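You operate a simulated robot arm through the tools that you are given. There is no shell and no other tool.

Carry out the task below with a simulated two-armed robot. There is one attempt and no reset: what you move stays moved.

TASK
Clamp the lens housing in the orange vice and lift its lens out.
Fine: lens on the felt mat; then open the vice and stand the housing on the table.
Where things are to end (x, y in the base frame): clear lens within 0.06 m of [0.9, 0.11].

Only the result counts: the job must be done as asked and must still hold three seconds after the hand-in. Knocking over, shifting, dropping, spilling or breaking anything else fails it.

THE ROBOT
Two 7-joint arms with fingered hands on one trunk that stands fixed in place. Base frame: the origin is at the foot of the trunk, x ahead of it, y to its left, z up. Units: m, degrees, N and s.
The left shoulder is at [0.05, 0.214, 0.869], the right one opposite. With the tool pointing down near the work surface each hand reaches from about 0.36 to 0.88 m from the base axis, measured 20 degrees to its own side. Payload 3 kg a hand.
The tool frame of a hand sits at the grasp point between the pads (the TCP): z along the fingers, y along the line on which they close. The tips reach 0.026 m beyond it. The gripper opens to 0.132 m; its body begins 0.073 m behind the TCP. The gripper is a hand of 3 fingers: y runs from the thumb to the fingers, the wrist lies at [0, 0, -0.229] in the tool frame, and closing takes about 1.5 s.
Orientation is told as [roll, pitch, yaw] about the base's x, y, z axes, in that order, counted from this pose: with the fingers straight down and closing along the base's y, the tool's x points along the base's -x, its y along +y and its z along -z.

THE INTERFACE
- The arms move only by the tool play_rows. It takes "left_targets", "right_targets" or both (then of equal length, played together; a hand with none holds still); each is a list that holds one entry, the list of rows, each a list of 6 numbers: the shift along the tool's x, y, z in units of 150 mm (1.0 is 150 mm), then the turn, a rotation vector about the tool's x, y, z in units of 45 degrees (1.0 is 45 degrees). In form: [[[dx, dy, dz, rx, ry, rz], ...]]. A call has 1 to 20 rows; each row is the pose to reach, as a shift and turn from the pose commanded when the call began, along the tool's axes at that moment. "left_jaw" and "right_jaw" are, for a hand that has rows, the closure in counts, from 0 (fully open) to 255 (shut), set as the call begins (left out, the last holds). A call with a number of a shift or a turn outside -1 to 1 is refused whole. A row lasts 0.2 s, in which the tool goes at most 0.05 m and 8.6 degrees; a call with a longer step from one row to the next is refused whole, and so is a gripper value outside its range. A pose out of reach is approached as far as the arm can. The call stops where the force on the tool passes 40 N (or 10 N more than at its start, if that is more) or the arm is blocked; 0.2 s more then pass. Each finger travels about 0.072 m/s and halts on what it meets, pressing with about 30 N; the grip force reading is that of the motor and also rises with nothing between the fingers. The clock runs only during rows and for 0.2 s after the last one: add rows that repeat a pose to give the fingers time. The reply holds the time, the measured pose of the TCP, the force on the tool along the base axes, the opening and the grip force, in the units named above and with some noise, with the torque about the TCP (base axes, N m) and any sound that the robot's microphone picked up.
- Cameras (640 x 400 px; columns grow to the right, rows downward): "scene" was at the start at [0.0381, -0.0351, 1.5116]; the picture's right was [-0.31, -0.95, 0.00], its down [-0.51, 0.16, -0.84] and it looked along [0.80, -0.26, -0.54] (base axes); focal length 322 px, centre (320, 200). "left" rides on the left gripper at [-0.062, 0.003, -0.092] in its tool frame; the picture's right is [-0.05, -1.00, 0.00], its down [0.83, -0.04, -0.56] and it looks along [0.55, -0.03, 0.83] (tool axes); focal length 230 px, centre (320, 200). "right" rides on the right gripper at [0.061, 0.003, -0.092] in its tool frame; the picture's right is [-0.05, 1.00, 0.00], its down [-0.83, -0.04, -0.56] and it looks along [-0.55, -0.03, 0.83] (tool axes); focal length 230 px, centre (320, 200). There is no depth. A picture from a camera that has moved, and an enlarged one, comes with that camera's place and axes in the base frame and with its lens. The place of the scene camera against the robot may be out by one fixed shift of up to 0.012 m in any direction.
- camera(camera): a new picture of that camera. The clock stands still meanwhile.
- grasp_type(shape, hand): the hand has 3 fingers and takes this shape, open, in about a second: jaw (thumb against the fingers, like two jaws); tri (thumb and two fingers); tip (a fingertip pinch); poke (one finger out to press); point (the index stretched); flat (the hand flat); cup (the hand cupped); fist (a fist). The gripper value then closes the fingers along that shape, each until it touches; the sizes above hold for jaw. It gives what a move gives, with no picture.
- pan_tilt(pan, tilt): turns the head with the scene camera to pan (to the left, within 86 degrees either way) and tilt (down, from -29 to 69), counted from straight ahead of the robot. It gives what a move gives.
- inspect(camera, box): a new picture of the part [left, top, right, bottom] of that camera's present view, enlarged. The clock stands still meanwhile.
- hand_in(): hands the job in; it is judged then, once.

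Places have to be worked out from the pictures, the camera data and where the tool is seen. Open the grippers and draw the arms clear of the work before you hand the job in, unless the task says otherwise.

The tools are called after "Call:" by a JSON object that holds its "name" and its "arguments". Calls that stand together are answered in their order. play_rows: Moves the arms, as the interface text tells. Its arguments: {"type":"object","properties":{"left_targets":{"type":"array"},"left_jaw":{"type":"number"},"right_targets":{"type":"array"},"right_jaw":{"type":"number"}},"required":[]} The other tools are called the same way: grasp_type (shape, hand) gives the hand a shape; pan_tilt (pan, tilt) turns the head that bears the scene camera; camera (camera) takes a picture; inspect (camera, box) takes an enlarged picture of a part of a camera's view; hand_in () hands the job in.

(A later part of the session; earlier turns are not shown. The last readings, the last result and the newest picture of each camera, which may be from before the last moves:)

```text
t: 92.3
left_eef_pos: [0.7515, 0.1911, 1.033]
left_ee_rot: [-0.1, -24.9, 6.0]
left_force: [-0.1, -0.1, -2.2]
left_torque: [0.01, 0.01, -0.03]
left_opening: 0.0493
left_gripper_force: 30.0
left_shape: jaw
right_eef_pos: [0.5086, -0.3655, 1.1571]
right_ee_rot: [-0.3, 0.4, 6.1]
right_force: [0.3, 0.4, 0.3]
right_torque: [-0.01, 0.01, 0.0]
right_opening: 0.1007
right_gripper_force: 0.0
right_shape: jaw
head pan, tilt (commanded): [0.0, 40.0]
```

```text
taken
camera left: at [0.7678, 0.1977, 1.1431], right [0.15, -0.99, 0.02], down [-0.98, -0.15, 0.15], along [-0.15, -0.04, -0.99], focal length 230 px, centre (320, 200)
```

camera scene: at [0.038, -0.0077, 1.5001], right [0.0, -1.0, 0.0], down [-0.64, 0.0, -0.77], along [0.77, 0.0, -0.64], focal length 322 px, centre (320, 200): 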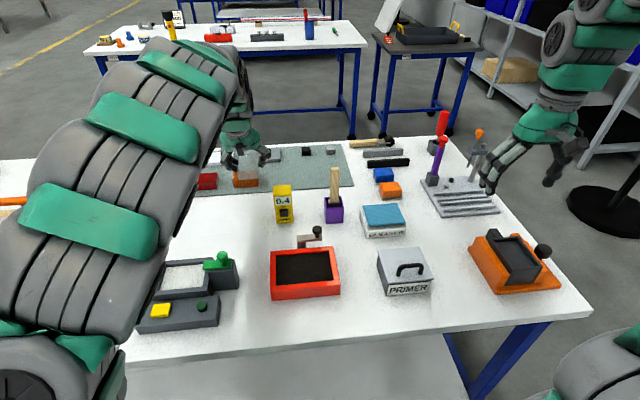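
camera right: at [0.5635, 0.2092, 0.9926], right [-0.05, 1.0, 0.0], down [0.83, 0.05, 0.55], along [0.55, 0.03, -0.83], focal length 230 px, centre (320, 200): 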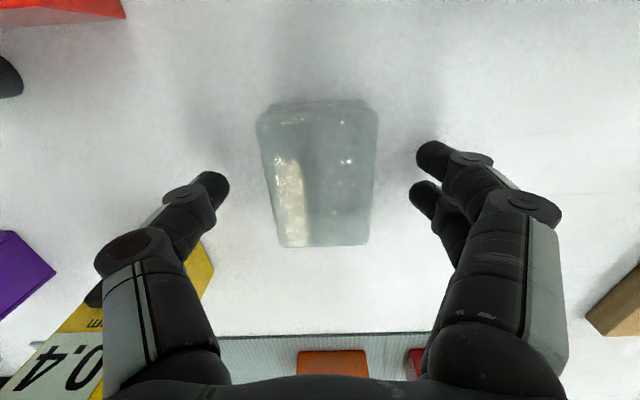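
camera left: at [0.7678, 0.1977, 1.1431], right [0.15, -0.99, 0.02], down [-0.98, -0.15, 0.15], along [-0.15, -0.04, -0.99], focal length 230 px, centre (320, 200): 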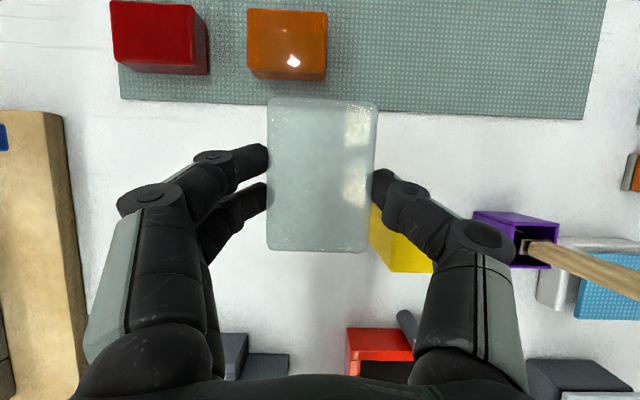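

The left camera confirms the mat front edge at x≈0.846 and the orange block's side at y≈0.20. I move diagonally to lens centre ≈(0.893, 0.105), staying above the mat.

Call:
{"name": "play_rows", "arguments": {"left_targets": [[[-0.09, -0.112, 0.1, 0, 0, 0], [-0.19, -0.224, 0.22, 0, 0, 0], [-0.28, -0.336, 0.34, 0, 0, 0], [-0.37, -0.448, 0.47, 0, 0, 0], [-0.46, -0.56, 0.6, 0, 0, 0], [-0.551, -0.672, 0.72, 0, 0, 0], [-0.551, -0.672, 0.72, 0, 0, 0]]]}}

Call:
{"name": "camera", "arguments": {"camera": "left"}}

Call:
{"name": "inspect", "arguments": {"camera": "scene", "box": [170, 120, 370, 245]}}

```text
t: 93.9
left_eef_pos: [0.8817, 0.1045, 0.9708]
left_ee_rot: [0.1, -25.0, 6.1]
left_force: [0.1, -1.4, -1.6]
left_torque: [-0.03, 0.0, 0.02]
left_opening: 0.0493
left_gripper_force: 29.9
left_shape: jaw
right_eef_pos: [0.5082, -0.3648, 1.1579]
right_ee_rot: [-0.2, 0.3, 6.2]
right_force: [0.1, -0.7, -0.1]
right_torque: [0.0, 0.02, -0.02]
right_opening: 0.1006
right_gripper_force: 0.0
right_shape: jaw
head pan, tilt (commanded): [0.0, 40.0]
```

```text
taken
camera left: at [0.8981, 0.1109, 1.0803], right [0.15, -0.99, 0.02], down [-0.98, -0.15, 0.15], along [-0.15, -0.04, -0.99], focal length 230 px, centre (320, 200)
```

left: 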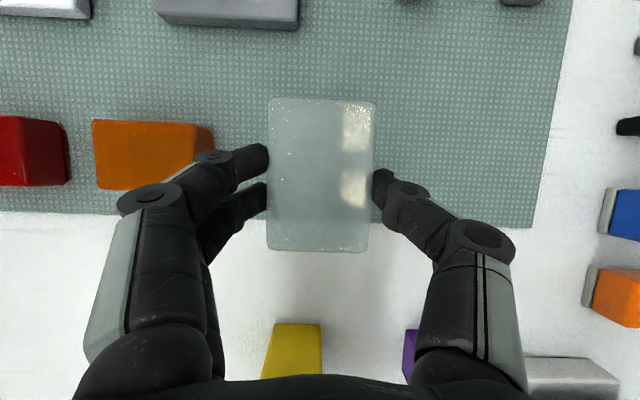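

```text
3.20 times, centred on (270, 182) of scene
camera zoom: at [0.0381, -0.0077, 1.5001], right [0.0, -1.0, 0.0], down [-0.64, 0.0, -0.77], along [0.77, 0.0, -0.64], focal length 1029 px, centre (480, 256)
```

zoom: 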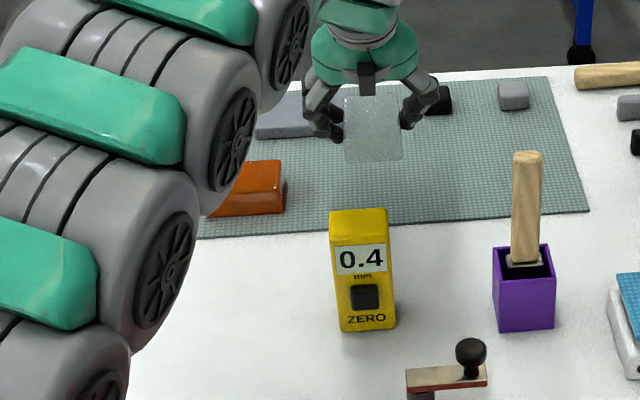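

The lens is over the free part of the mat. I lower it to just above the felt (with 6 mm more forward for margin), then touch down in small steps.

Call:
{"name": "play_rows", "arguments": {"left_targets": [[[0.03, -0.001, 0.09, 0, 0, 0], [0.06, -0.002, 0.18, 0, 0, 0], [0.095, -0.003, 0.27, 0, 0, 0], [0.125, -0.004, 0.35, 0, 0, 0], [0.144, -0.004, 0.403, 0, 0, 0], [0.144, -0.004, 0.403, 0, 0, 0]]]}}

Call:
{"name": "play_rows", "arguments": {"left_targets": [[[0.0042, 0, 0.009, 0, 0, 0], [0.0084, 0, 0.018, 0, 0, 0], [0.0126, 0, 0.027, 0, 0, 0]]]}}

```text
t: 95.3
left_eef_pos: [0.8871, 0.1049, 0.9066]
left_ee_rot: [0.0, -25.1, 6.0]
left_force: [0.7, 0.3, -1.0]
left_torque: [0.0, 0.01, 0.03]
left_opening: 0.0492
left_gripper_force: 30.0
left_shape: jaw
right_eef_pos: [0.5073, -0.365, 1.1582]
right_ee_rot: [-0.3, 0.3, 6.1]
right_force: [-1.0, 0.4, 0.7]
right_torque: [-0.02, 0.01, -0.01]
right_opening: 0.1005
right_gripper_force: 0.0
right_shape: jaw
head pan, tilt (commanded): [0.0, 40.0]
```

```text
t: 96.1
left_eef_pos: [0.8875, 0.1041, 0.902]
left_ee_rot: [0.0, -25.1, 5.9]
left_force: [-0.8, -1.1, 2.2]
left_torque: [0.03, -0.01, 0.01]
left_opening: 0.0494
left_gripper_force: 29.9
left_shape: jaw
right_eef_pos: [0.5082, -0.3642, 1.1572]
right_ee_rot: [-0.3, 0.2, 6.2]
right_force: [0.4, 0.4, 0.6]
right_torque: [0.01, 0.0, 0.01]
right_opening: 0.1007
right_gripper_force: 0.0
right_shape: jaw
head pan, tilt (commanded): [0.0, 40.0]
```

Contact with the felt (≈+4 N change). I release by opening to about 0.085 m.

Call:
{"name": "play_rows", "arguments": {"left_targets": [[[0, 0, 0, 0, 0, 0], [0, 0, 0, 0, 0, 0], [0, 0, 0, 0, 0, 0], [0, 0, 0, 0, 0, 0]]], "left_jaw": 90}}

Call:
{"name": "camera", "arguments": {"camera": "left"}}

```text
t: 97.1
left_eef_pos: [0.8868, 0.1048, 0.902]
left_ee_rot: [0.0, -25.0, 6.0]
left_force: [0.4, -0.6, 0.6]
left_torque: [-0.01, -0.04, 0.0]
left_opening: 0.0851
left_gripper_force: 0.1
left_shape: jaw
right_eef_pos: [0.5086, -0.3651, 1.158]
right_ee_rot: [-0.1, 0.2, 6.0]
right_force: [0.7, 0.1, 0.0]
right_torque: [0.04, -0.02, 0.04]
right_opening: 0.1008
right_gripper_force: 0.1
right_shape: jaw
head pan, tilt (commanded): [0.0, 40.0]
```

```text
taken
camera left: at [0.9035, 0.1101, 1.0116], right [0.15, -0.99, 0.02], down [-0.98, -0.15, 0.15], along [-0.15, -0.04, -0.99], focal length 230 px, centre (320, 200)
```

left: 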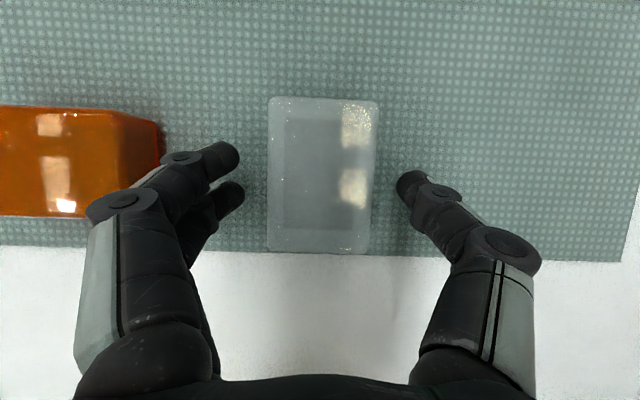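

The lens lies flat and fully on the felt, centre ≈(0.898, 0.106), clear of the fingers. I lift the left hand straight up and then back away.

Call:
{"name": "play_rows", "arguments": {"left_targets": [[[-0.056, 0, -0.121, 0, 0, 0], [-0.141, 0, -0.302, 0, 0, 0], [-0.119, 0.014, -0.57, 0, 0, 0], [-0.044, 0.101, -0.862, 0, 0, 0], [0.11, 0.255, -0.97, 0, 0, 0], [0.11, 0.255, -0.97, 0, 0, 0]]]}}

Call:
{"name": "camera", "arguments": {"camera": "left"}}

Call:
{"name": "camera", "arguments": {"camera": "scene"}}

```text
t: 98.5
left_eef_pos: [0.8058, 0.1321, 1.0262]
left_ee_rot: [0.0, -25.0, 5.9]
left_force: [0.3, -0.3, -0.1]
left_torque: [0.01, 0.02, 0.02]
left_opening: 0.0849
left_gripper_force: 0.1
left_shape: jaw
right_eef_pos: [0.508, -0.3646, 1.1576]
right_ee_rot: [-0.2, 0.2, 6.1]
right_force: [0.3, -0.5, -0.1]
right_torque: [-0.01, -0.01, 0.02]
right_opening: 0.1006
right_gripper_force: 0.1
right_shape: jaw
head pan, tilt (commanded): [0.0, 40.0]
```

```text
taken
camera left: at [0.8217, 0.1377, 1.1356], right [0.15, -0.99, 0.02], down [-0.98, -0.15, 0.15], along [-0.15, -0.04, -0.99], focal length 230 px, centre (320, 200)
```

left: 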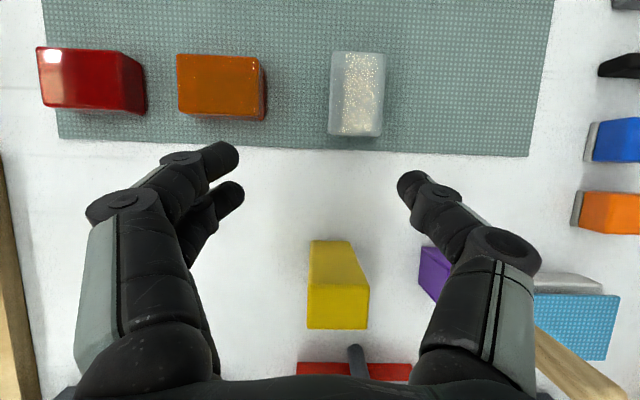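

```text
taken
camera scene: at [0.038, -0.0077, 1.5001], right [0.0, -1.0, 0.0], down [-0.64, 0.0, -0.77], along [0.77, 0.0, -0.64], focal length 322 px, centre (320, 200)
```

scene: 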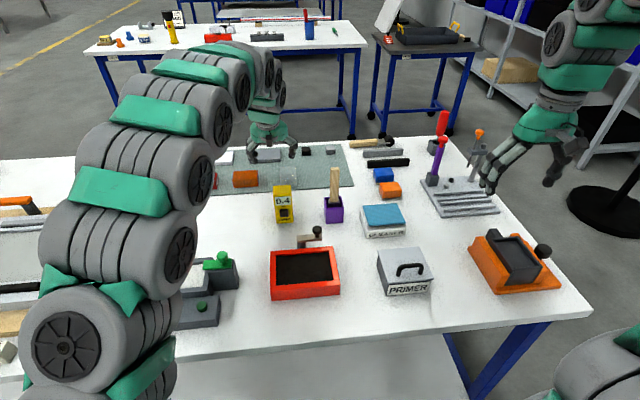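

The lens is settled on the mat. I withdraw the left arm up and back to the left side, away from the timer.

Call:
{"name": "play_rows", "arguments": {"left_targets": [[[0.018, 0.176, -0.155, 0, 0, 0], [0.036, 0.352, -0.31, 0, 0, 0], [0.054, 0.53, -0.466, 0, 0, 0], [0.072, 0.705, -0.622, 0, 0, 0], [0.072, 0.705, -0.622, 0, 0, 0]]]}}

Call:
{"name": "play_rows", "arguments": {"left_targets": [[[0.147, 0.126, -0.1, 0, 0, 0], [0.294, 0.251, -0.2, 0, 0, 0], [0.44, 0.377, -0.3, 0, 0, 0], [0.587, 0.502, -0.4, 0, 0, 0], [0.734, 0.628, -0.49, 0, 0, 0]]]}}

Call:
{"name": "play_rows", "arguments": {"left_targets": [[[0.12, 0.126, -0.1, 0, 0.1, 0], [0.25, 0.251, -0.2, 0, 0.2, 0], [0.38, 0.377, -0.3, 0, 0.3, 0], [0.5, 0.502, -0.4, 0, 0.4, 0], [0.62, 0.6, -0.45, 0, 0.5, 0], [0.62, 0.6, -0.45, 0, 0.5, 0]]]}}

Call:
{"name": "pan_tilt", "arguments": {"pan": -15, "tilt": 38}}

Call:
{"name": "camera", "arguments": {"camera": "scene"}}

```text
t: 99.7
left_eef_pos: [0.7453, 0.2343, 1.1054]
left_ee_rot: [0.1, -24.9, 6.0]
left_force: [0.5, -0.3, -0.4]
left_torque: [-0.01, -0.01, -0.01]
left_opening: 0.0851
left_gripper_force: 0.2
left_shape: jaw
right_eef_pos: [0.507, -0.3645, 1.1582]
right_ee_rot: [-0.3, 0.3, 6.0]
right_force: [-0.5, -0.3, 0.4]
right_torque: [0.0, 0.01, 0.02]
right_opening: 0.1007
right_gripper_force: 0.0
right_shape: jaw
head pan, tilt (commanded): [0.0, 40.0]
```

```text
t: 100.9
left_eef_pos: [0.6072, 0.3152, 1.1252]
left_ee_rot: [-0.1, -25.1, 6.1]
left_force: [-0.3, 0.4, 0.4]
left_torque: [-0.01, 0.0, 0.0]
left_opening: 0.0848
left_gripper_force: 0.2
left_shape: jaw
right_eef_pos: [0.5083, -0.3646, 1.1582]
right_ee_rot: [-0.3, 0.3, 6.1]
right_force: [-0.2, 0.6, -0.3]
right_torque: [-0.01, -0.01, 0.02]
right_opening: 0.1008
right_gripper_force: 0.1
right_shape: jaw
head pan, tilt (commanded): [0.0, 40.0]
```

```text
t: 102.3
left_eef_pos: [0.4848, 0.3923, 1.1489]
left_ee_rot: [0.0, -2.5, 6.0]
left_force: [-0.1, 0.0, -0.1]
left_torque: [0.0, -0.01, 0.01]
left_opening: 0.0848
left_gripper_force: 0.1
left_shape: jaw
right_eef_pos: [0.5091, -0.3646, 1.1576]
right_ee_rot: [-0.3, 0.2, 6.2]
right_force: [0.5, -0.6, -0.6]
right_torque: [0.01, 0.04, 0.05]
right_opening: 0.1008
right_gripper_force: 0.1
right_shape: jaw
head pan, tilt (commanded): [0.0, 40.0]
```

```text
t: 103.1
left_eef_pos: [0.4846, 0.3923, 1.1481]
left_ee_rot: [0.0, -2.5, 6.0]
left_force: [0.7, -0.2, 0.0]
left_torque: [-0.02, 0.0, 0.0]
left_opening: 0.0851
left_gripper_force: 0.0
left_shape: jaw
right_eef_pos: [0.5086, -0.3641, 1.1574]
right_ee_rot: [-0.3, 0.2, 6.1]
right_force: [1.0, 0.0, 0.7]
right_torque: [0.02, -0.02, 0.01]
right_opening: 0.1007
right_gripper_force: 0.0
right_shape: jaw
head pan, tilt (commanded): [-15.0, 38.0]
```

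```text
taken
camera scene: at [0.0364, -0.03, 1.5031], right [-0.26, -0.97, 0.0], down [-0.59, 0.16, -0.79], along [0.76, -0.2, -0.62], focal length 322 px, centre (320, 200)
```

scene: 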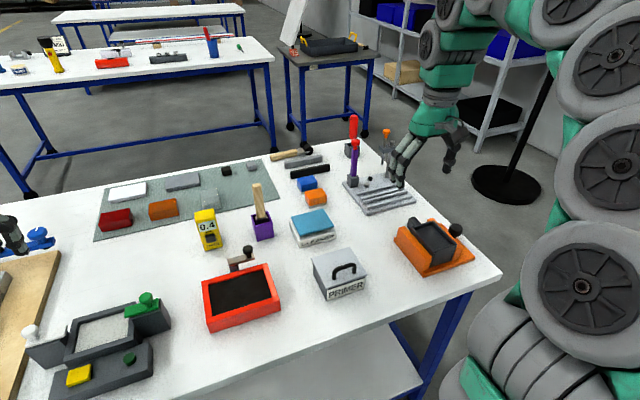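

The lens sits on the mat. Now for opening the vice: I bring the right hand over the knob again, turning to yaw ≈ -124° so I can unscrew counter-clockwise.

Call:
{"name": "play_rows", "arguments": {"right_targets": [[[-0.01, -0.11, 0, 0, 0, 0.162], [-0.02, -0.22, 0, 0, 0, 0.323], [-0.03, -0.34, 0, 0, 0, 0.485], [-0.04, -0.45, 0, 0, 0, 0.647], [-0.05, -0.56, 0, 0, 0, 0.808], [-0.062, -0.677, 0, 0, 0, 0.97]]], "right_jaw": 130}}

Call:
{"name": "play_rows", "arguments": {"right_targets": [[[-0.06, -0.053, 0.067, 0, 0, 0.162], [-0.12, -0.106, 0.133, 0, 0, 0.323], [-0.18, -0.16, 0.2, 0, 0, 0.485], [-0.24, -0.213, 0.267, 0, 0, 0.647], [-0.3, -0.266, 0.333, 0, 0, 0.808], [-0.362, -0.319, 0.4, 0, 0, 0.97]]]}}

Call:
{"name": "play_rows", "arguments": {"right_targets": [[[0, 0, 0.1, 0, 0, 0.16], [0, 0, 0.2, 0, 0, 0.32], [0, 0, 0.3, 0, 0, 0.48], [0, 0, 0.4, 0, 0, 0.64], [0, 0, 0.5, 0, 0, 0.8], [0, 0, 0.6, 0, 0, 0.95], [0, 0, 0.6, 0, 0, 0.95]]]}}

Call:
{"name": "camera", "arguments": {"camera": "right"}}

```text
t: 104.5
left_eef_pos: [0.4854, 0.3924, 1.1481]
left_ee_rot: [0.0, -2.5, 6.0]
left_force: [0.2, 0.0, 0.1]
left_torque: [0.0, -0.01, -0.03]
left_opening: 0.0849
left_gripper_force: 0.1
left_shape: jaw
right_eef_pos: [0.5263, -0.4648, 1.1589]
right_ee_rot: [-0.4, 0.1, -37.6]
right_force: [-0.4, -0.7, -0.2]
right_torque: [0.01, 0.0, 0.04]
right_opening: 0.0653
right_gripper_force: 0.1
right_shape: jaw
head pan, tilt (commanded): [-15.0, 38.0]
```

```text
t: 105.9
left_eef_pos: [0.4846, 0.3907, 1.1482]
left_ee_rot: [0.1, -2.5, 6.1]
left_force: [0.3, 0.7, 0.5]
left_torque: [0.0, 0.02, -0.03]
left_opening: 0.0848
left_gripper_force: 0.0
left_shape: jaw
right_eef_pos: [0.5417, -0.5367, 1.0977]
right_ee_rot: [-0.3, -0.3, -81.4]
right_force: [0.3, 0.0, -1.1]
right_torque: [-0.02, -0.01, 0.01]
right_opening: 0.0653
right_gripper_force: 0.1
right_shape: jaw
head pan, tilt (commanded): [-15.0, 38.0]
```

```text
t: 107.5
left_eef_pos: [0.4845, 0.392, 1.1481]
left_ee_rot: [0.0, -2.5, 6.0]
left_force: [-0.1, 0.7, 0.9]
left_torque: [0.0, -0.01, 0.04]
left_opening: 0.0852
left_gripper_force: 0.1
left_shape: jaw
right_eef_pos: [0.5406, -0.5373, 1.0081]
right_ee_rot: [-0.1, -0.4, -124.0]
right_force: [0.2, -0.9, -0.3]
right_torque: [0.03, 0.04, 0.0]
right_opening: 0.0653
right_gripper_force: 0.1
right_shape: jaw
head pan, tilt (commanded): [-15.0, 38.0]
```

```text
taken
camera right: at [0.5783, -0.4872, 1.1004], right [0.8, -0.6, 0.0], down [-0.5, -0.66, 0.56], along [-0.34, -0.45, -0.83], focal length 230 px, centre (320, 200)
```

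right: 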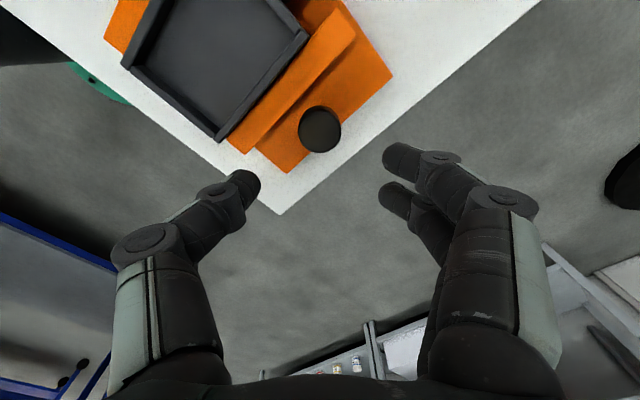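

The knob is centred between the fingers. I narrow the opening a bit and lower over the knob at yaw ≈ -119°, then grip.

Call:
{"name": "play_rows", "arguments": {"right_targets": [[[0.01, 0, 0.1, 0, 0, -0.06], [0.023, 0, 0.2, 0, 0, -0.11], [0.023, 0, 0.3, 0, 0, -0.11], [0.023, 0, 0.4, 0, 0, -0.11], [0.023, 0, 0.48, 0, 0, -0.11], [0.023, 0, 0.527, 0, 0, -0.11], [0.023, 0, 0.527, 0, 0, -0.11]]], "right_jaw": 160}}

Call:
{"name": "inspect", "arguments": {"camera": "right", "box": [180, 60, 420, 240]}}

```text
t: 109.1
left_eef_pos: [0.4845, 0.3921, 1.1487]
left_ee_rot: [0.0, -2.5, 6.0]
left_force: [0.1, 0.6, 0.3]
left_torque: [0.0, 0.03, -0.03]
left_opening: 0.0852
left_gripper_force: 0.1
left_shape: jaw
right_eef_pos: [0.5415, -0.5344, 0.9294]
right_ee_rot: [0.0, -0.4, -119.0]
right_force: [-0.3, -1.7, 0.4]
right_torque: [0.03, 0.05, 0.06]
right_opening: 0.0491
right_gripper_force: 0.0
right_shape: jaw
head pan, tilt (commanded): [-15.0, 38.0]
```

```text
2.22 times, centred on (300, 150) of right
camera zoom: at [0.5742, -0.4818, 1.0217], right [0.85, -0.53, 0.0], down [-0.44, -0.7, 0.56], along [-0.3, -0.48, -0.83], focal length 511 px, centre (364, 311)
```

zoom: 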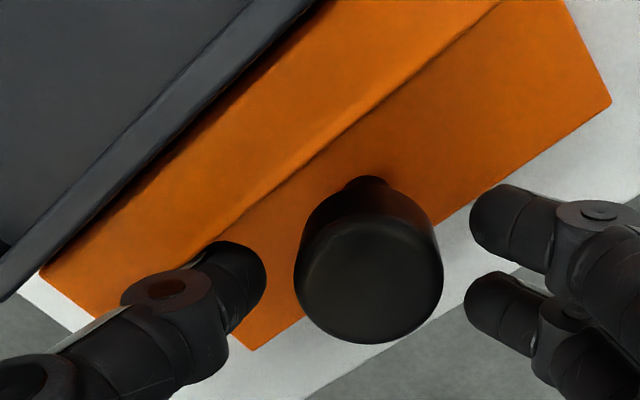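

In place with negligible contact. I grip the knob and turn it counter-clockwise ~36°.

Call:
{"name": "play_rows", "arguments": {"right_targets": [[[0, 0, 0, 0, 0, 0], [0, 0, 0, 0, 0, 0], [0, 0, 0, 0, 0, 0], [0, 0, 0, 0, 0, 0]]], "right_jaw": 205}}

Call:
{"name": "play_rows", "arguments": {"right_targets": [[[0, 0, 0, 0, 0, -0.13], [0, 0, 0, 0, 0, -0.26], [0, 0, 0, 0, 0, -0.39], [0, 0, 0, 0, 0, -0.52], [0, 0, 0, 0, 0, -0.65], [0, 0, 0, 0, 0, -0.8], [0, 0, 0, 0, 0, -0.8]]]}}

Call:
{"name": "inspect", "arguments": {"camera": "right", "box": [180, 40, 460, 240]}}

Call:
{"name": "inspect", "arguments": {"camera": "scene", "box": [380, 200, 490, 290]}}

```text
t: 110.1
left_eef_pos: [0.4842, 0.3915, 1.1485]
left_ee_rot: [0.0, -2.5, 6.0]
left_force: [-0.3, 0.7, 0.0]
left_torque: [0.0, -0.03, 0.03]
left_opening: 0.085
left_gripper_force: 0.1
left_shape: jaw
right_eef_pos: [0.5404, -0.5336, 0.9293]
right_ee_rot: [-0.1, -0.3, -119.1]
right_force: [-1.8, -1.0, -2.2]
right_torque: [-0.04, 0.01, 0.01]
right_opening: 0.0241
right_gripper_force: 29.9
right_shape: jaw
head pan, tilt (commanded): [-15.0, 38.0]
```

```text
t: 111.7
left_eef_pos: [0.4854, 0.3915, 1.1482]
left_ee_rot: [-0.1, -2.4, 6.0]
left_force: [-0.5, -0.5, 1.3]
left_torque: [-0.01, -0.02, -0.02]
left_opening: 0.0852
left_gripper_force: 0.1
left_shape: jaw
right_eef_pos: [0.5428, -0.5347, 0.9291]
right_ee_rot: [-0.3, -0.3, -83.0]
right_force: [9.1, -7.7, -0.4]
right_torque: [-0.14, -0.28, -0.04]
right_opening: 0.0237
right_gripper_force: 30.0
right_shape: jaw
head pan, tilt (commanded): [-15.0, 38.0]
```

```text
2.00 times, centred on (320, 140) of right
camera zoom: at [0.5379, -0.4735, 1.0216], right [1.0, 0.07, -0.01], down [0.06, -0.83, 0.56], along [0.04, -0.56, -0.83], focal length 460 px, centre (320, 320)
```

zoom: 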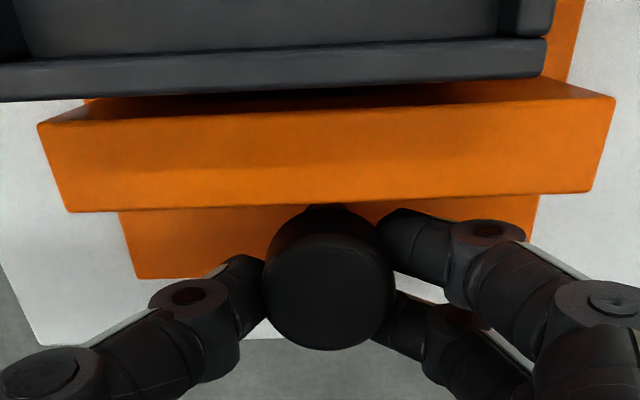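

```text
4.44 times, centred on (435, 245) of scene
camera zoom: at [0.0365, -0.0302, 1.5031], right [-0.26, -0.97, 0.0], down [-0.59, 0.16, -0.79], along [0.76, -0.2, -0.62], focal length 1430 px, centre (-191, 0)
```

zoom: 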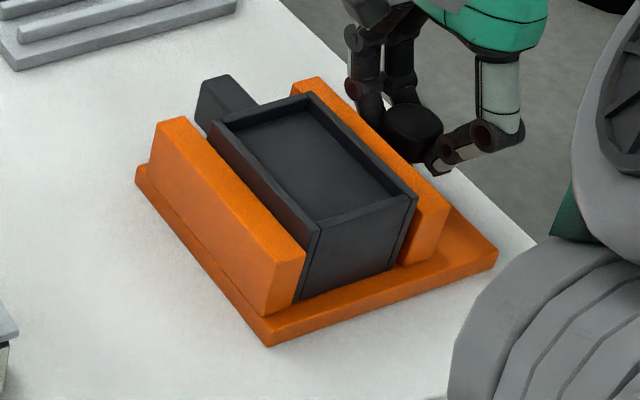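

The jaw is backing off the housing. For a second stroke I release, lift, rotate back to yaw ≈ -110°, and lower again.

Call:
{"name": "play_rows", "arguments": {"right_targets": [[[0, 0, 0, 0, 0, 0], [0, 0, 0, 0, 0, 0], [0, 0, 0, 0, 0, 0], [0, 0, -0.1, 0, 0, 0], [0, 0, -0.3, 0, 0, 0], [0, 0, -0.3, 0, 0, 0.19], [0, 0, -0.3, 0, 0, 0.38], [0, 0, -0.3, 0, 0, 0.6], [0, 0, -0.3, 0, 0, 0.6]]], "right_jaw": 160}}

Call:
{"name": "camera", "arguments": {"camera": "right"}}

```text
refused: row 8 steps farther than a row can; nothing moved
```

```text
taken
camera right: at [0.5379, -0.4735, 1.0216], right [1.0, 0.07, -0.01], down [0.06, -0.83, 0.56], along [0.04, -0.56, -0.83], focal length 230 px, centre (320, 200)
```

right: 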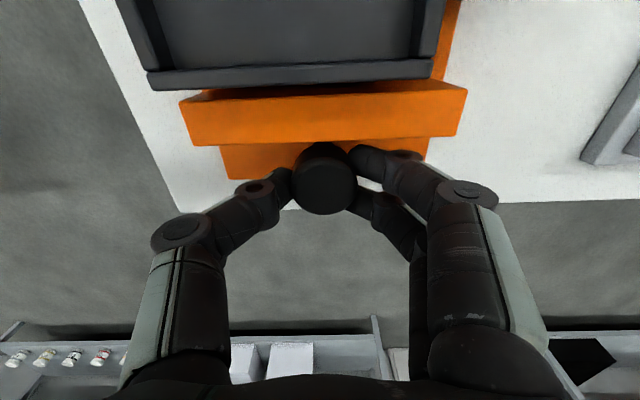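

The call was refused for a too-large turn step; I resend it with smaller rotation steps.

Call:
{"name": "play_rows", "arguments": {"right_targets": [[[0, 0, 0, 0, 0, 0], [0, 0, 0, 0, 0, 0], [0, 0, 0, 0, 0, 0], [0, 0, -0.1, 0, 0, 0], [0, 0, -0.3, 0, 0, 0], [0, 0, -0.3, 0, 0, 0.15], [0, 0, -0.3, 0, 0, 0.3], [0, 0, -0.3, 0, 0, 0.45], [0, 0, -0.3, 0, 0, 0.6], [0, 0, -0.3, 0, 0, 0.6]]], "right_jaw": 160}}

Call:
{"name": "camera", "arguments": {"camera": "right"}}

```text
t: 113.9
left_eef_pos: [0.4855, 0.3917, 1.1484]
left_ee_rot: [0.0, -2.6, 6.0]
left_force: [-0.2, -0.5, -0.1]
left_torque: [-0.03, -0.02, 0.0]
left_opening: 0.0851
left_gripper_force: 0.0
left_shape: jaw
right_eef_pos: [0.5429, -0.5337, 0.9731]
right_ee_rot: [-0.2, -0.4, -110.2]
right_force: [0.3, -0.4, -0.8]
right_torque: [0.03, -0.02, -0.01]
right_opening: 0.0487
right_gripper_force: 0.0
right_shape: jaw
head pan, tilt (commanded): [-15.0, 38.0]
```

```text
taken
camera right: at [0.5664, -0.4778, 1.0666], right [0.92, -0.39, 0.0], down [-0.32, -0.76, 0.56], along [-0.22, -0.52, -0.83], focal length 230 px, centre (320, 200)
```

right: 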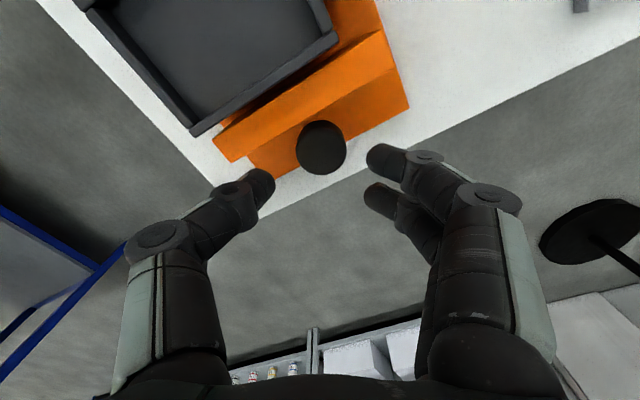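

Aligned above the knob. I lower, grip, and turn counter-clockwise another ~30°.

Call:
{"name": "play_rows", "arguments": {"right_targets": [[[-0.014, 0.005, 0.08, 0, 0, 0], [-0.014, 0.005, 0.16, 0, 0, 0], [-0.014, 0.005, 0.24, 0, 0, 0], [-0.014, 0.005, 0.293, 0, 0, 0], [-0.014, 0.005, 0.293, 0, 0, 0]]]}}

Call:
{"name": "play_rows", "arguments": {"right_targets": [[[0, 0, 0, 0, 0, 0], [0, 0, 0, 0, 0, 0], [0, 0, 0, 0, 0, 0], [0, 0, 0, 0, 0, 0]]], "right_jaw": 205}}

Call:
{"name": "play_rows", "arguments": {"right_targets": [[[0, 0, 0, 0, 0, -0.13], [0, 0, 0, 0, 0, -0.26], [0, 0, 0, 0, 0, -0.39], [0, 0, 0, 0, 0, -0.52], [0, 0, 0, 0, 0, -0.65], [0, 0, 0, 0, 0, -0.65]]]}}

Call:
{"name": "inspect", "arguments": {"camera": "right", "box": [180, 40, 460, 240]}}

Call:
{"name": "inspect", "arguments": {"camera": "scene", "box": [380, 200, 490, 290]}}

```text
t: 115.1
left_eef_pos: [0.4854, 0.391, 1.1482]
left_ee_rot: [0.0, -2.5, 5.9]
left_force: [0.3, 0.6, 0.2]
left_torque: [-0.01, -0.03, 0.02]
left_opening: 0.0851
left_gripper_force: 0.0
left_shape: jaw
right_eef_pos: [0.5414, -0.5372, 0.93]
right_ee_rot: [-0.2, -0.4, -110.0]
right_force: [-0.2, 0.4, -0.8]
right_torque: [-0.01, 0.0, -0.02]
right_opening: 0.0486
right_gripper_force: 0.1
right_shape: jaw
head pan, tilt (commanded): [-15.0, 38.0]
```

```text
t: 116.1
left_eef_pos: [0.4849, 0.3925, 1.147]
left_ee_rot: [0.0, -2.4, 6.0]
left_force: [0.0, 0.3, -0.3]
left_torque: [-0.01, 0.0, -0.01]
left_opening: 0.0854
left_gripper_force: 0.1
left_shape: jaw
right_eef_pos: [0.5416, -0.5374, 0.9296]
right_ee_rot: [-0.1, -0.3, -109.9]
right_force: [-0.9, -3.7, -4.1]
right_torque: [-0.06, 0.0, 0.02]
right_opening: 0.0222
right_gripper_force: 29.6
right_shape: jaw
head pan, tilt (commanded): [-15.0, 38.0]
```

```text
t: 117.5
left_eef_pos: [0.4853, 0.3909, 1.1492]
left_ee_rot: [-0.1, -2.4, 6.1]
left_force: [-0.5, 0.6, 0.2]
left_torque: [-0.03, -0.01, 0.02]
left_opening: 0.085
left_gripper_force: 0.0
left_shape: jaw
right_eef_pos: [0.5427, -0.5397, 0.9313]
right_ee_rot: [-0.2, -0.6, -80.7]
right_force: [4.9, -20.0, -8.2]
right_torque: [-0.33, -0.11, -0.31]
right_opening: 0.0206
right_gripper_force: 30.0
right_shape: jaw
head pan, tilt (commanded): [-15.0, 38.0]
stopped in row 6 (right hand): the force on the tool passed its limit at 41 N (the readings are from after the stop); the commanded pose is now the measured one
```

```text
2.00 times, centred on (320, 140) of right
camera zoom: at [0.536, -0.4782, 1.0228], right [0.99, 0.11, 0.0], down [0.09, -0.82, 0.56], along [0.06, -0.56, -0.83], focal length 460 px, centre (320, 320)
```

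zoom: 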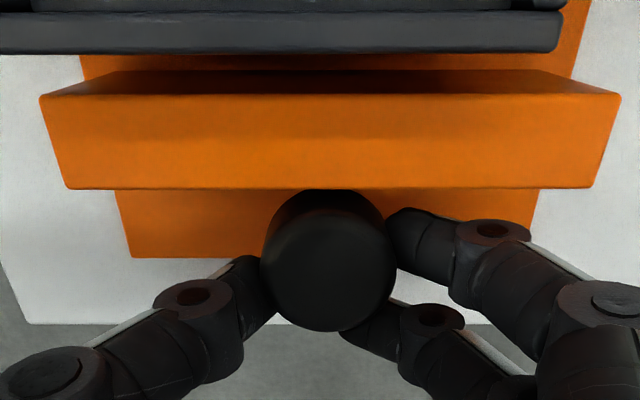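

```text
4.44 times, centred on (435, 245) of scene
camera zoom: at [0.0365, -0.0304, 1.5031], right [-0.26, -0.97, 0.0], down [-0.59, 0.16, -0.79], along [0.76, -0.2, -0.62], focal length 1430 px, centre (-191, 0)
```

zoom: 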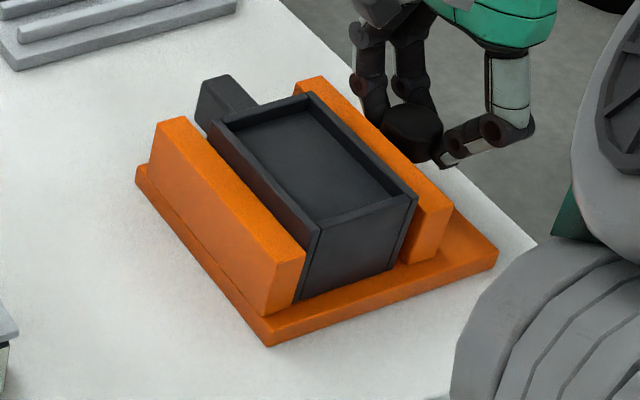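

The jaw is open again, close to its initial position. I release the knob and lift clear.

Call:
{"name": "play_rows", "arguments": {"right_targets": [[[0, 0, 0, 0, 0, 0], [0, 0, 0, 0, 0, 0], [0, 0, 0, 0, 0, 0], [0, 0, -0.1, 0, 0, 0], [0, 0, -0.3, 0, 0, 0], [0, 0, -0.6, 0, 0, 0], [0, 0, -0.9, 0, 0, 0], [0, 0, -0.9, 0, 0, 0]]], "right_jaw": 140}}

Call:
{"name": "play_rows", "arguments": {"right_targets": [[[0.15, -0.03, 0, 0, 0, 0], [0.3, -0.06, 0, 0, 0, 0], [0.45, -0.1, 0, 0, 0, 0], [0.55, -0.13, 0, 0, 0, 0], [0.55, -0.13, 0, 0, 0, 0]]]}}

Call:
{"name": "inspect", "arguments": {"camera": "right", "box": [200, 0, 460, 160]}}

```text
t: 119.3
left_eef_pos: [0.4857, 0.3908, 1.148]
left_ee_rot: [0.0, -2.5, 6.0]
left_force: [0.0, 0.0, 0.2]
left_torque: [0.01, -0.01, -0.01]
left_opening: 0.0853
left_gripper_force: 0.0
left_shape: jaw
right_eef_pos: [0.5423, -0.5344, 1.0671]
right_ee_rot: [-0.2, -0.6, -80.7]
right_force: [-0.6, 1.0, -0.1]
right_torque: [0.0, -0.02, 0.02]
right_opening: 0.0591
right_gripper_force: 0.1
right_shape: jaw
head pan, tilt (commanded): [-15.0, 38.0]
```

```text
t: 120.5
left_eef_pos: [0.4847, 0.3924, 1.1483]
left_ee_rot: [0.0, -2.4, 6.1]
left_force: [1.4, 0.0, 0.4]
left_torque: [0.0, 0.0, 0.01]
left_opening: 0.0852
left_gripper_force: 0.0
left_shape: jaw
right_eef_pos: [0.5101, -0.4579, 1.0643]
right_ee_rot: [-0.2, -0.5, -80.7]
right_force: [0.6, -0.9, 0.0]
right_torque: [-0.02, 0.01, -0.01]
right_opening: 0.0589
right_gripper_force: 0.0
right_shape: jaw
head pan, tilt (commanded): [-15.0, 38.0]
```

```text
2.46 times, centred on (330, 80) of right
camera zoom: at [0.504, -0.3966, 1.1573], right [0.99, 0.11, 0.0], down [0.09, -0.82, 0.56], along [0.06, -0.56, -0.83], focal length 566 px, centre (295, 495)
```

zoom: 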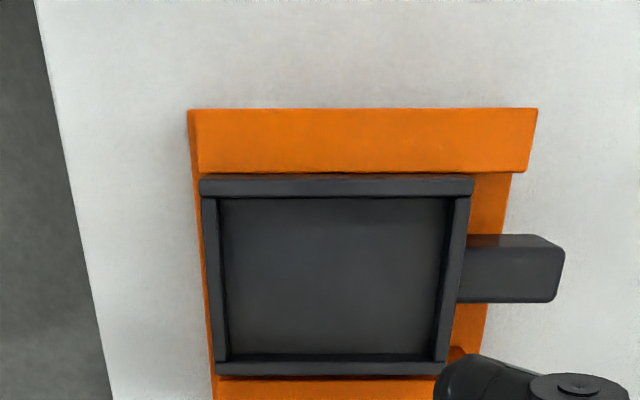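

The jaw stands ~9 mm off the housing now. Next I rotate the right hand to yaw 6° to pick the housing by its exposed side walls (above the jaws).

Call:
{"name": "play_rows", "arguments": {"right_targets": [[[0, 0, 0, 0, 0, -0.161], [0, 0, 0, 0, 0, -0.322], [0, 0, 0, 0, 0, -0.483], [0, 0, 0, 0, 0, -0.644], [0, 0, 0, 0, 0, -0.805], [0, 0, 0, 0, 0, -0.965]]], "right_jaw": 40}}

Call:
{"name": "play_rows", "arguments": {"right_targets": [[[0, 0, 0, 0, 0, -0.161], [0, 0, 0, 0, 0, -0.322], [0, 0, 0, 0, 0, -0.483], [0, 0, 0, 0, 0, -0.644], [0, 0, 0, 0, 0, -0.805], [0, 0, 0, 0, 0, -0.965], [0, 0, 0, 0, 0, -0.965]]]}}

Call:
{"name": "inspect", "arguments": {"camera": "right", "box": [200, 40, 420, 240]}}

```text
t: 121.9
left_eef_pos: [0.485, 0.3918, 1.1489]
left_ee_rot: [-0.1, -2.5, 6.0]
left_force: [0.0, 0.1, -0.3]
left_torque: [0.0, -0.02, 0.01]
left_opening: 0.0849
left_gripper_force: 0.1
left_shape: jaw
right_eef_pos: [0.5094, -0.4601, 1.0649]
right_ee_rot: [-0.5, -0.1, -37.2]
right_force: [0.6, 0.7, 0.3]
right_torque: [0.03, -0.01, 0.0]
right_opening: 0.1111
right_gripper_force: 0.0
right_shape: jaw
head pan, tilt (commanded): [-15.0, 38.0]
```

```text
t: 123.5
left_eef_pos: [0.4843, 0.3917, 1.1481]
left_ee_rot: [0.0, -2.4, 6.1]
left_force: [0.4, 0.5, 0.2]
left_torque: [0.0, -0.03, -0.01]
left_opening: 0.0852
left_gripper_force: 0.0
left_shape: jaw
right_eef_pos: [0.5095, -0.4576, 1.0652]
right_ee_rot: [-0.5, 0.3, 6.3]
right_force: [-0.4, 0.3, 0.1]
right_torque: [-0.01, 0.01, -0.01]
right_opening: 0.111
right_gripper_force: 0.1
right_shape: jaw
head pan, tilt (commanded): [-15.0, 38.0]
```

```text
2.00 times, centred on (310, 140) of right
camera zoom: at [0.449, -0.4617, 1.1579], right [-0.06, 1.0, -0.01], down [0.83, 0.05, 0.55], along [0.55, 0.02, -0.83], focal length 460 px, centre (340, 320)
```

zoom: 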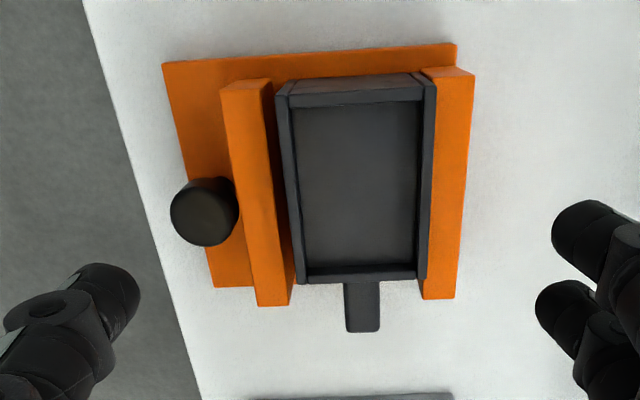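

The vice is clearly open. I descend over the housing with the fingers just wide of its walls, tips a few millimetres above the jaw tops.

Call:
{"name": "play_rows", "arguments": {"right_targets": [[[-0.04, 0.01, 0.15, 0, 0, 0], [-0.08, 0.02, 0.32, 0, 0, 0], [-0.121, 0.032, 0.48, 0, 0, 0], [-0.121, 0.032, 0.62, 0, 0, 0], [-0.121, 0.032, 0.7, 0, 0, 0], [-0.121, 0.032, 0.775, 0, 0, 0], [-0.121, 0.032, 0.775, 0, 0, 0]]], "right_jaw": 77}}

Call:
{"name": "inspect", "arguments": {"camera": "right", "box": [140, 60, 500, 280]}}

Call:
{"name": "inspect", "arguments": {"camera": "scene", "box": [380, 200, 490, 290]}}

```text
t: 125.1
left_eef_pos: [0.4843, 0.3916, 1.1479]
left_ee_rot: [0.0, -2.5, 6.0]
left_force: [-0.2, -0.4, -0.4]
left_torque: [0.02, -0.02, 0.02]
left_opening: 0.085
left_gripper_force: 0.2
left_shape: jaw
right_eef_pos: [0.5284, -0.453, 0.9502]
right_ee_rot: [-0.5, 0.2, 6.2]
right_force: [0.6, 0.7, -0.7]
right_torque: [0.02, 0.01, 0.0]
right_opening: 0.0925
right_gripper_force: 0.1
right_shape: jaw
head pan, tilt (commanded): [-15.0, 38.0]
```

```text
1.78 times, centred on (320, 170) of right
camera zoom: at [0.4668, -0.4562, 1.0423], right [-0.06, 1.0, -0.01], down [0.83, 0.05, 0.55], along [0.55, 0.02, -0.83], focal length 409 px, centre (320, 253)
```

zoom: 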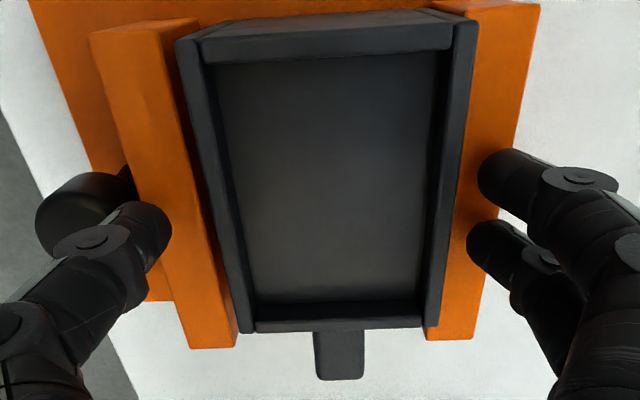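

```text
4.44 times, centred on (435, 245) of scene
camera zoom: at [0.0364, -0.03, 1.5031], right [-0.26, -0.97, 0.0], down [-0.59, 0.16, -0.79], along [0.76, -0.2, -0.62], focal length 1430 px, centre (-191, 0)
```

zoom: 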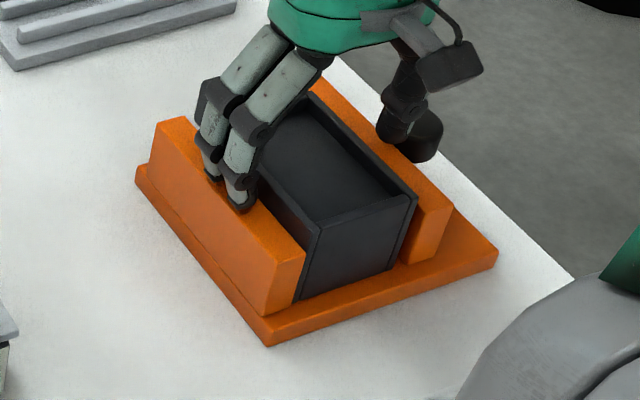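

No contact so far. I lower 2 mm more and close on the housing's side walls.

Call:
{"name": "play_rows", "arguments": {"right_targets": [[[0, 0.005, 0.014, 0, 0, 0], [0, 0.005, 0.014, 0, 0, 0]]]}}

Call:
{"name": "play_rows", "arguments": {"right_targets": [[[0, 0, 0, 0, 0, 0], [0, 0, 0, 0, 0, 0], [0, 0, 0, 0, 0, 0], [0, 0, 0, 0, 0, 0]]], "right_jaw": 175}}

Call:
{"name": "inspect", "arguments": {"camera": "right", "box": [140, 60, 500, 280]}}

Call:
{"name": "inspect", "arguments": {"camera": "scene", "box": [380, 200, 490, 290]}}

```text
t: 125.7
left_eef_pos: [0.4852, 0.3911, 1.147]
left_ee_rot: [-0.1, -2.5, 6.0]
left_force: [0.2, -0.3, 0.6]
left_torque: [0.02, 0.01, -0.03]
left_opening: 0.0852
left_gripper_force: 0.1
left_shape: jaw
right_eef_pos: [0.5287, -0.4523, 0.9463]
right_ee_rot: [-0.4, 0.1, 6.3]
right_force: [-0.1, 0.6, 0.6]
right_torque: [0.05, 0.03, -0.02]
right_opening: 0.0925
right_gripper_force: 0.0
right_shape: jaw
head pan, tilt (commanded): [-15.0, 38.0]
```

```text
t: 126.7
left_eef_pos: [0.485, 0.3928, 1.1476]
left_ee_rot: [0.0, -2.5, 5.9]
left_force: [0.4, -0.3, -0.2]
left_torque: [-0.01, -0.04, 0.0]
left_opening: 0.0851
left_gripper_force: 0.1
left_shape: jaw
right_eef_pos: [0.5274, -0.4511, 0.9478]
right_ee_rot: [-0.5, 0.3, 6.2]
right_force: [-0.3, 2.0, 1.0]
right_torque: [0.18, -0.02, 0.02]
right_opening: 0.0654
right_gripper_force: 30.7
right_shape: jaw
head pan, tilt (commanded): [-15.0, 38.0]
```

```text
1.78 times, centred on (320, 170) of right
camera zoom: at [0.4666, -0.4555, 1.0402], right [-0.06, 1.0, -0.01], down [0.83, 0.05, 0.55], along [0.55, 0.02, -0.83], focal length 409 px, centre (320, 253)
```

zoom: 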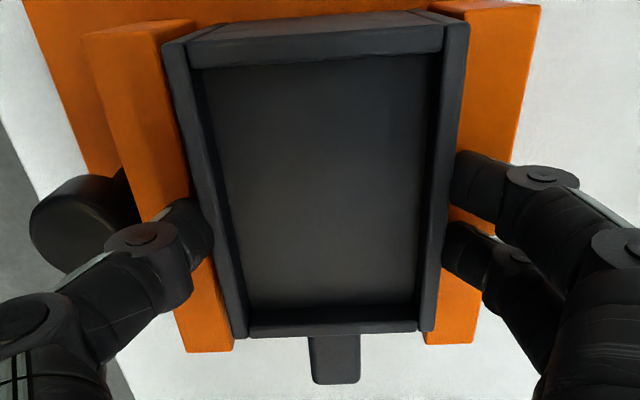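

```text
4.44 times, centred on (435, 245) of scene
camera zoom: at [0.0363, -0.03, 1.5031], right [-0.26, -0.97, 0.0], down [-0.59, 0.16, -0.79], along [0.76, -0.2, -0.62], focal length 1430 px, centre (-191, 0)
```

zoom: 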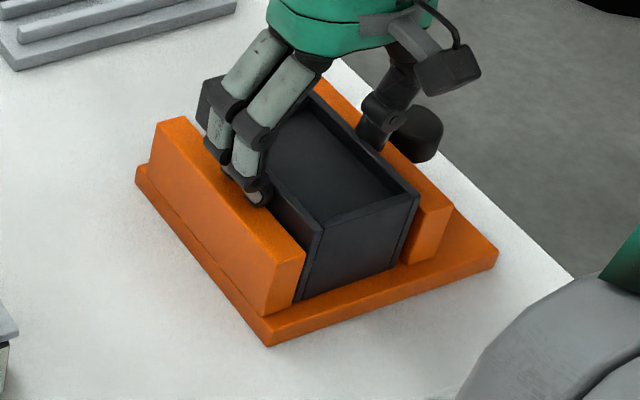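

The housing is gripped on both walls (opening 0.065, 30 N). I lift gently 12 mm and check.

Call:
{"name": "play_rows", "arguments": {"right_targets": [[[0, 0, -0.02, 0, 0, 0], [0, 0, -0.05, 0, 0, 0], [0, 0, -0.08, 0, 0, 0]]]}}

Call:
{"name": "inspect", "arguments": {"camera": "scene", "box": [380, 200, 490, 290]}}

Call:
{"name": "inspect", "arguments": {"camera": "right", "box": [140, 60, 500, 280]}}

```text
t: 127.5
left_eef_pos: [0.4839, 0.3912, 1.149]
left_ee_rot: [0.0, -2.5, 6.0]
left_force: [0.1, 0.6, -0.4]
left_torque: [-0.01, -0.02, -0.01]
left_opening: 0.0847
left_gripper_force: 0.1
left_shape: jaw
right_eef_pos: [0.5289, -0.4519, 0.9602]
right_ee_rot: [-0.5, 0.2, 6.2]
right_force: [0.0, 0.8, -2.2]
right_torque: [-0.02, -0.04, 0.0]
right_opening: 0.0656
right_gripper_force: 30.1
right_shape: jaw
head pan, tilt (commanded): [-15.0, 38.0]
```

```text
4.44 times, centred on (435, 245) of scene
camera zoom: at [0.0364, -0.0301, 1.5031], right [-0.26, -0.97, 0.0], down [-0.59, 0.16, -0.79], along [0.76, -0.2, -0.62], focal length 1430 px, centre (-191, 0)
```

zoom: 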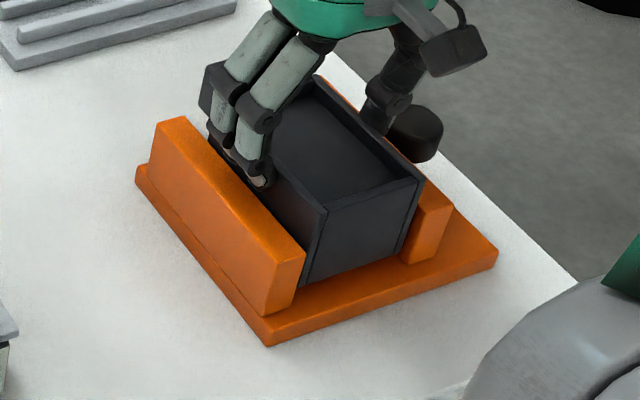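

```text
1.78 times, centred on (320, 170) of right
camera zoom: at [0.4674, -0.4554, 1.052], right [-0.06, 1.0, -0.01], down [0.83, 0.05, 0.55], along [0.55, 0.02, -0.83], focal length 409 px, centre (320, 253)
```

zoom: 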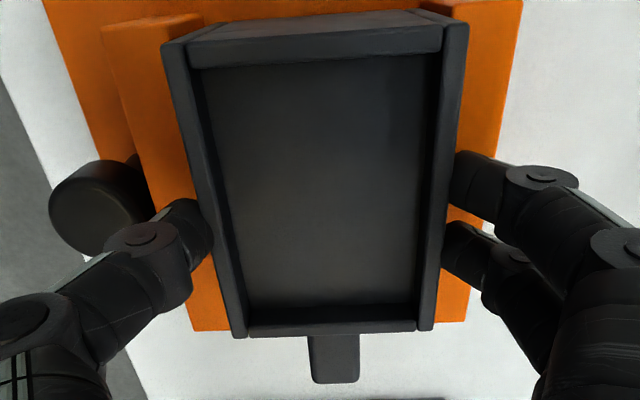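

It lifts cleanly and level (≈2.3 N). I raise it to z≈1.04 and then carry it to the free table area around (0.60, -0.325).

Call:
{"name": "play_rows", "arguments": {"right_targets": [[[0, 0, -0.08, 0, 0, 0], [0, 0, -0.18, 0, 0, 0], [0, 0, -0.3, 0, 0, 0], [0, 0, -0.42, 0, 0, 0], [0, 0, -0.54, 0, 0, 0], [0, 0, -0.54, 0, 0, 0]]]}}

Call:
{"name": "play_rows", "arguments": {"right_targets": [[[-0.08, 0.1, 0, 0, 0, 0], [-0.2, 0.26, 0, 0, 0, 0], [-0.33, 0.44, 0, 0, 0, 0], [-0.46, 0.62, 0, 0, 0, 0], [-0.595, 0.787, 0, 0, 0, 0], [-0.595, 0.787, 0, 0, 0, 0]]]}}

Call:
{"name": "camera", "arguments": {"camera": "right"}}

Call:
{"name": "camera", "arguments": {"camera": "scene"}}

```text
t: 128.9
left_eef_pos: [0.4846, 0.3923, 1.1489]
left_ee_rot: [-0.1, -2.6, 6.1]
left_force: [-0.2, 0.7, -0.2]
left_torque: [0.0, 0.02, -0.01]
left_opening: 0.0851
left_gripper_force: 0.0
left_shape: jaw
right_eef_pos: [0.5298, -0.4522, 1.0392]
right_ee_rot: [-0.5, 0.3, 6.2]
right_force: [0.9, -0.5, -2.0]
right_torque: [0.0, 0.01, 0.01]
right_opening: 0.0654
right_gripper_force: 29.9
right_shape: jaw
head pan, tilt (commanded): [-15.0, 38.0]
```

```text
t: 130.3
left_eef_pos: [0.4849, 0.3922, 1.1482]
left_ee_rot: [0.0, -2.5, 6.0]
left_force: [-0.1, 0.7, 0.0]
left_torque: [0.01, 0.0, 0.0]
left_opening: 0.0851
left_gripper_force: 0.1
left_shape: jaw
right_eef_pos: [0.6029, -0.325, 1.0391]
right_ee_rot: [-0.5, 0.2, 6.1]
right_force: [0.0, 0.1, -2.5]
right_torque: [0.01, 0.02, -0.05]
right_opening: 0.0654
right_gripper_force: 29.6
right_shape: jaw
head pan, tilt (commanded): [-15.0, 38.0]
```

```text
taken
camera right: at [0.5406, -0.3279, 1.1324], right [-0.06, 1.0, -0.01], down [0.83, 0.05, 0.55], along [0.55, 0.02, -0.83], focal length 230 px, centre (320, 200)
```

right: 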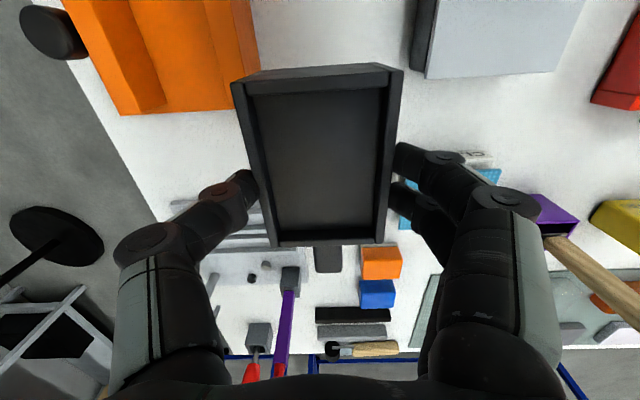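

```text
taken
camera scene: at [0.0364, -0.03, 1.5031], right [-0.26, -0.97, 0.0], down [-0.59, 0.16, -0.79], along [0.76, -0.2, -0.62], focal length 322 px, centre (320, 200)
```

scene: 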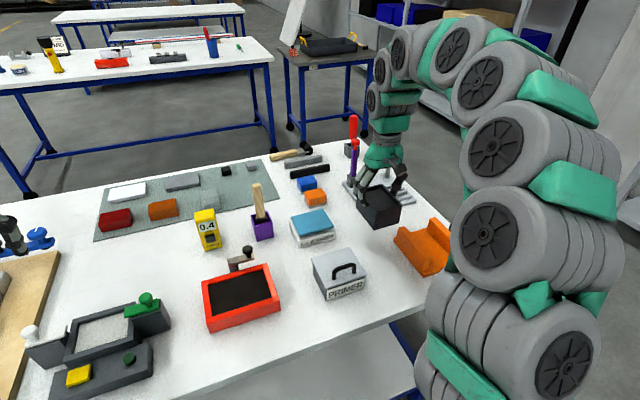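

The spot is free: vice corner, primer, cleaner and tool holder are all outside the footprint; I shift 15 mm forward/10 mm left for more finger clearance, then lower to just above the table.

Call:
{"name": "play_rows", "arguments": {"right_targets": [[[-0.05, 0.03, 0.05, 0, 0, 0], [-0.107, 0.055, 0.18, 0, 0, 0], [-0.107, 0.055, 0.33, 0, 0, 0], [-0.107, 0.055, 0.48, 0, 0, 0], [-0.107, 0.055, 0.6, 0, 0, 0], [-0.107, 0.055, 0.65, 0, 0, 0], [-0.107, 0.055, 0.65, 0, 0, 0]]]}}

Call:
{"name": "camera", "arguments": {"camera": "right"}}

Call:
{"name": "inspect", "arguments": {"camera": "scene", "box": [300, 150, 480, 290]}}

```text
t: 131.9
left_eef_pos: [0.4848, 0.392, 1.1489]
left_ee_rot: [0.0, -2.5, 6.0]
left_force: [0.2, 0.5, 0.7]
left_torque: [-0.01, 0.01, -0.01]
left_opening: 0.0849
left_gripper_force: 0.0
left_shape: jaw
right_eef_pos: [0.6177, -0.3159, 0.9407]
right_ee_rot: [-0.5, 0.2, 6.3]
right_force: [-0.2, -0.2, -2.6]
right_torque: [0.02, 0.0, -0.04]
right_opening: 0.0653
right_gripper_force: 30.0
right_shape: jaw
head pan, tilt (commanded): [-15.0, 38.0]
```

```text
taken
camera right: at [0.5566, -0.3194, 1.0342], right [-0.06, 1.0, -0.01], down [0.83, 0.05, 0.55], along [0.55, 0.02, -0.83], focal length 230 px, centre (320, 200)
```

right: 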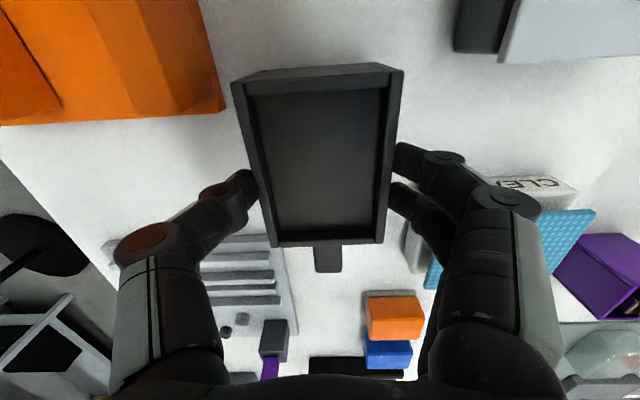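

```text
2.86 times, centred on (390, 220) of scene
camera zoom: at [0.0364, -0.0301, 1.5031], right [-0.26, -0.97, 0.0], down [-0.59, 0.16, -0.79], along [0.76, -0.2, -0.62], focal length 919 px, centre (120, 143)
```

zoom: 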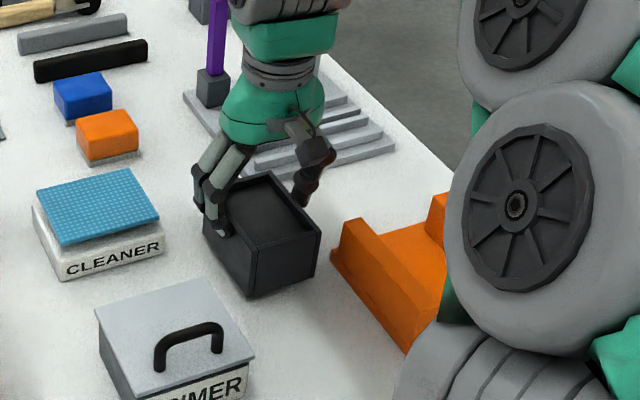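

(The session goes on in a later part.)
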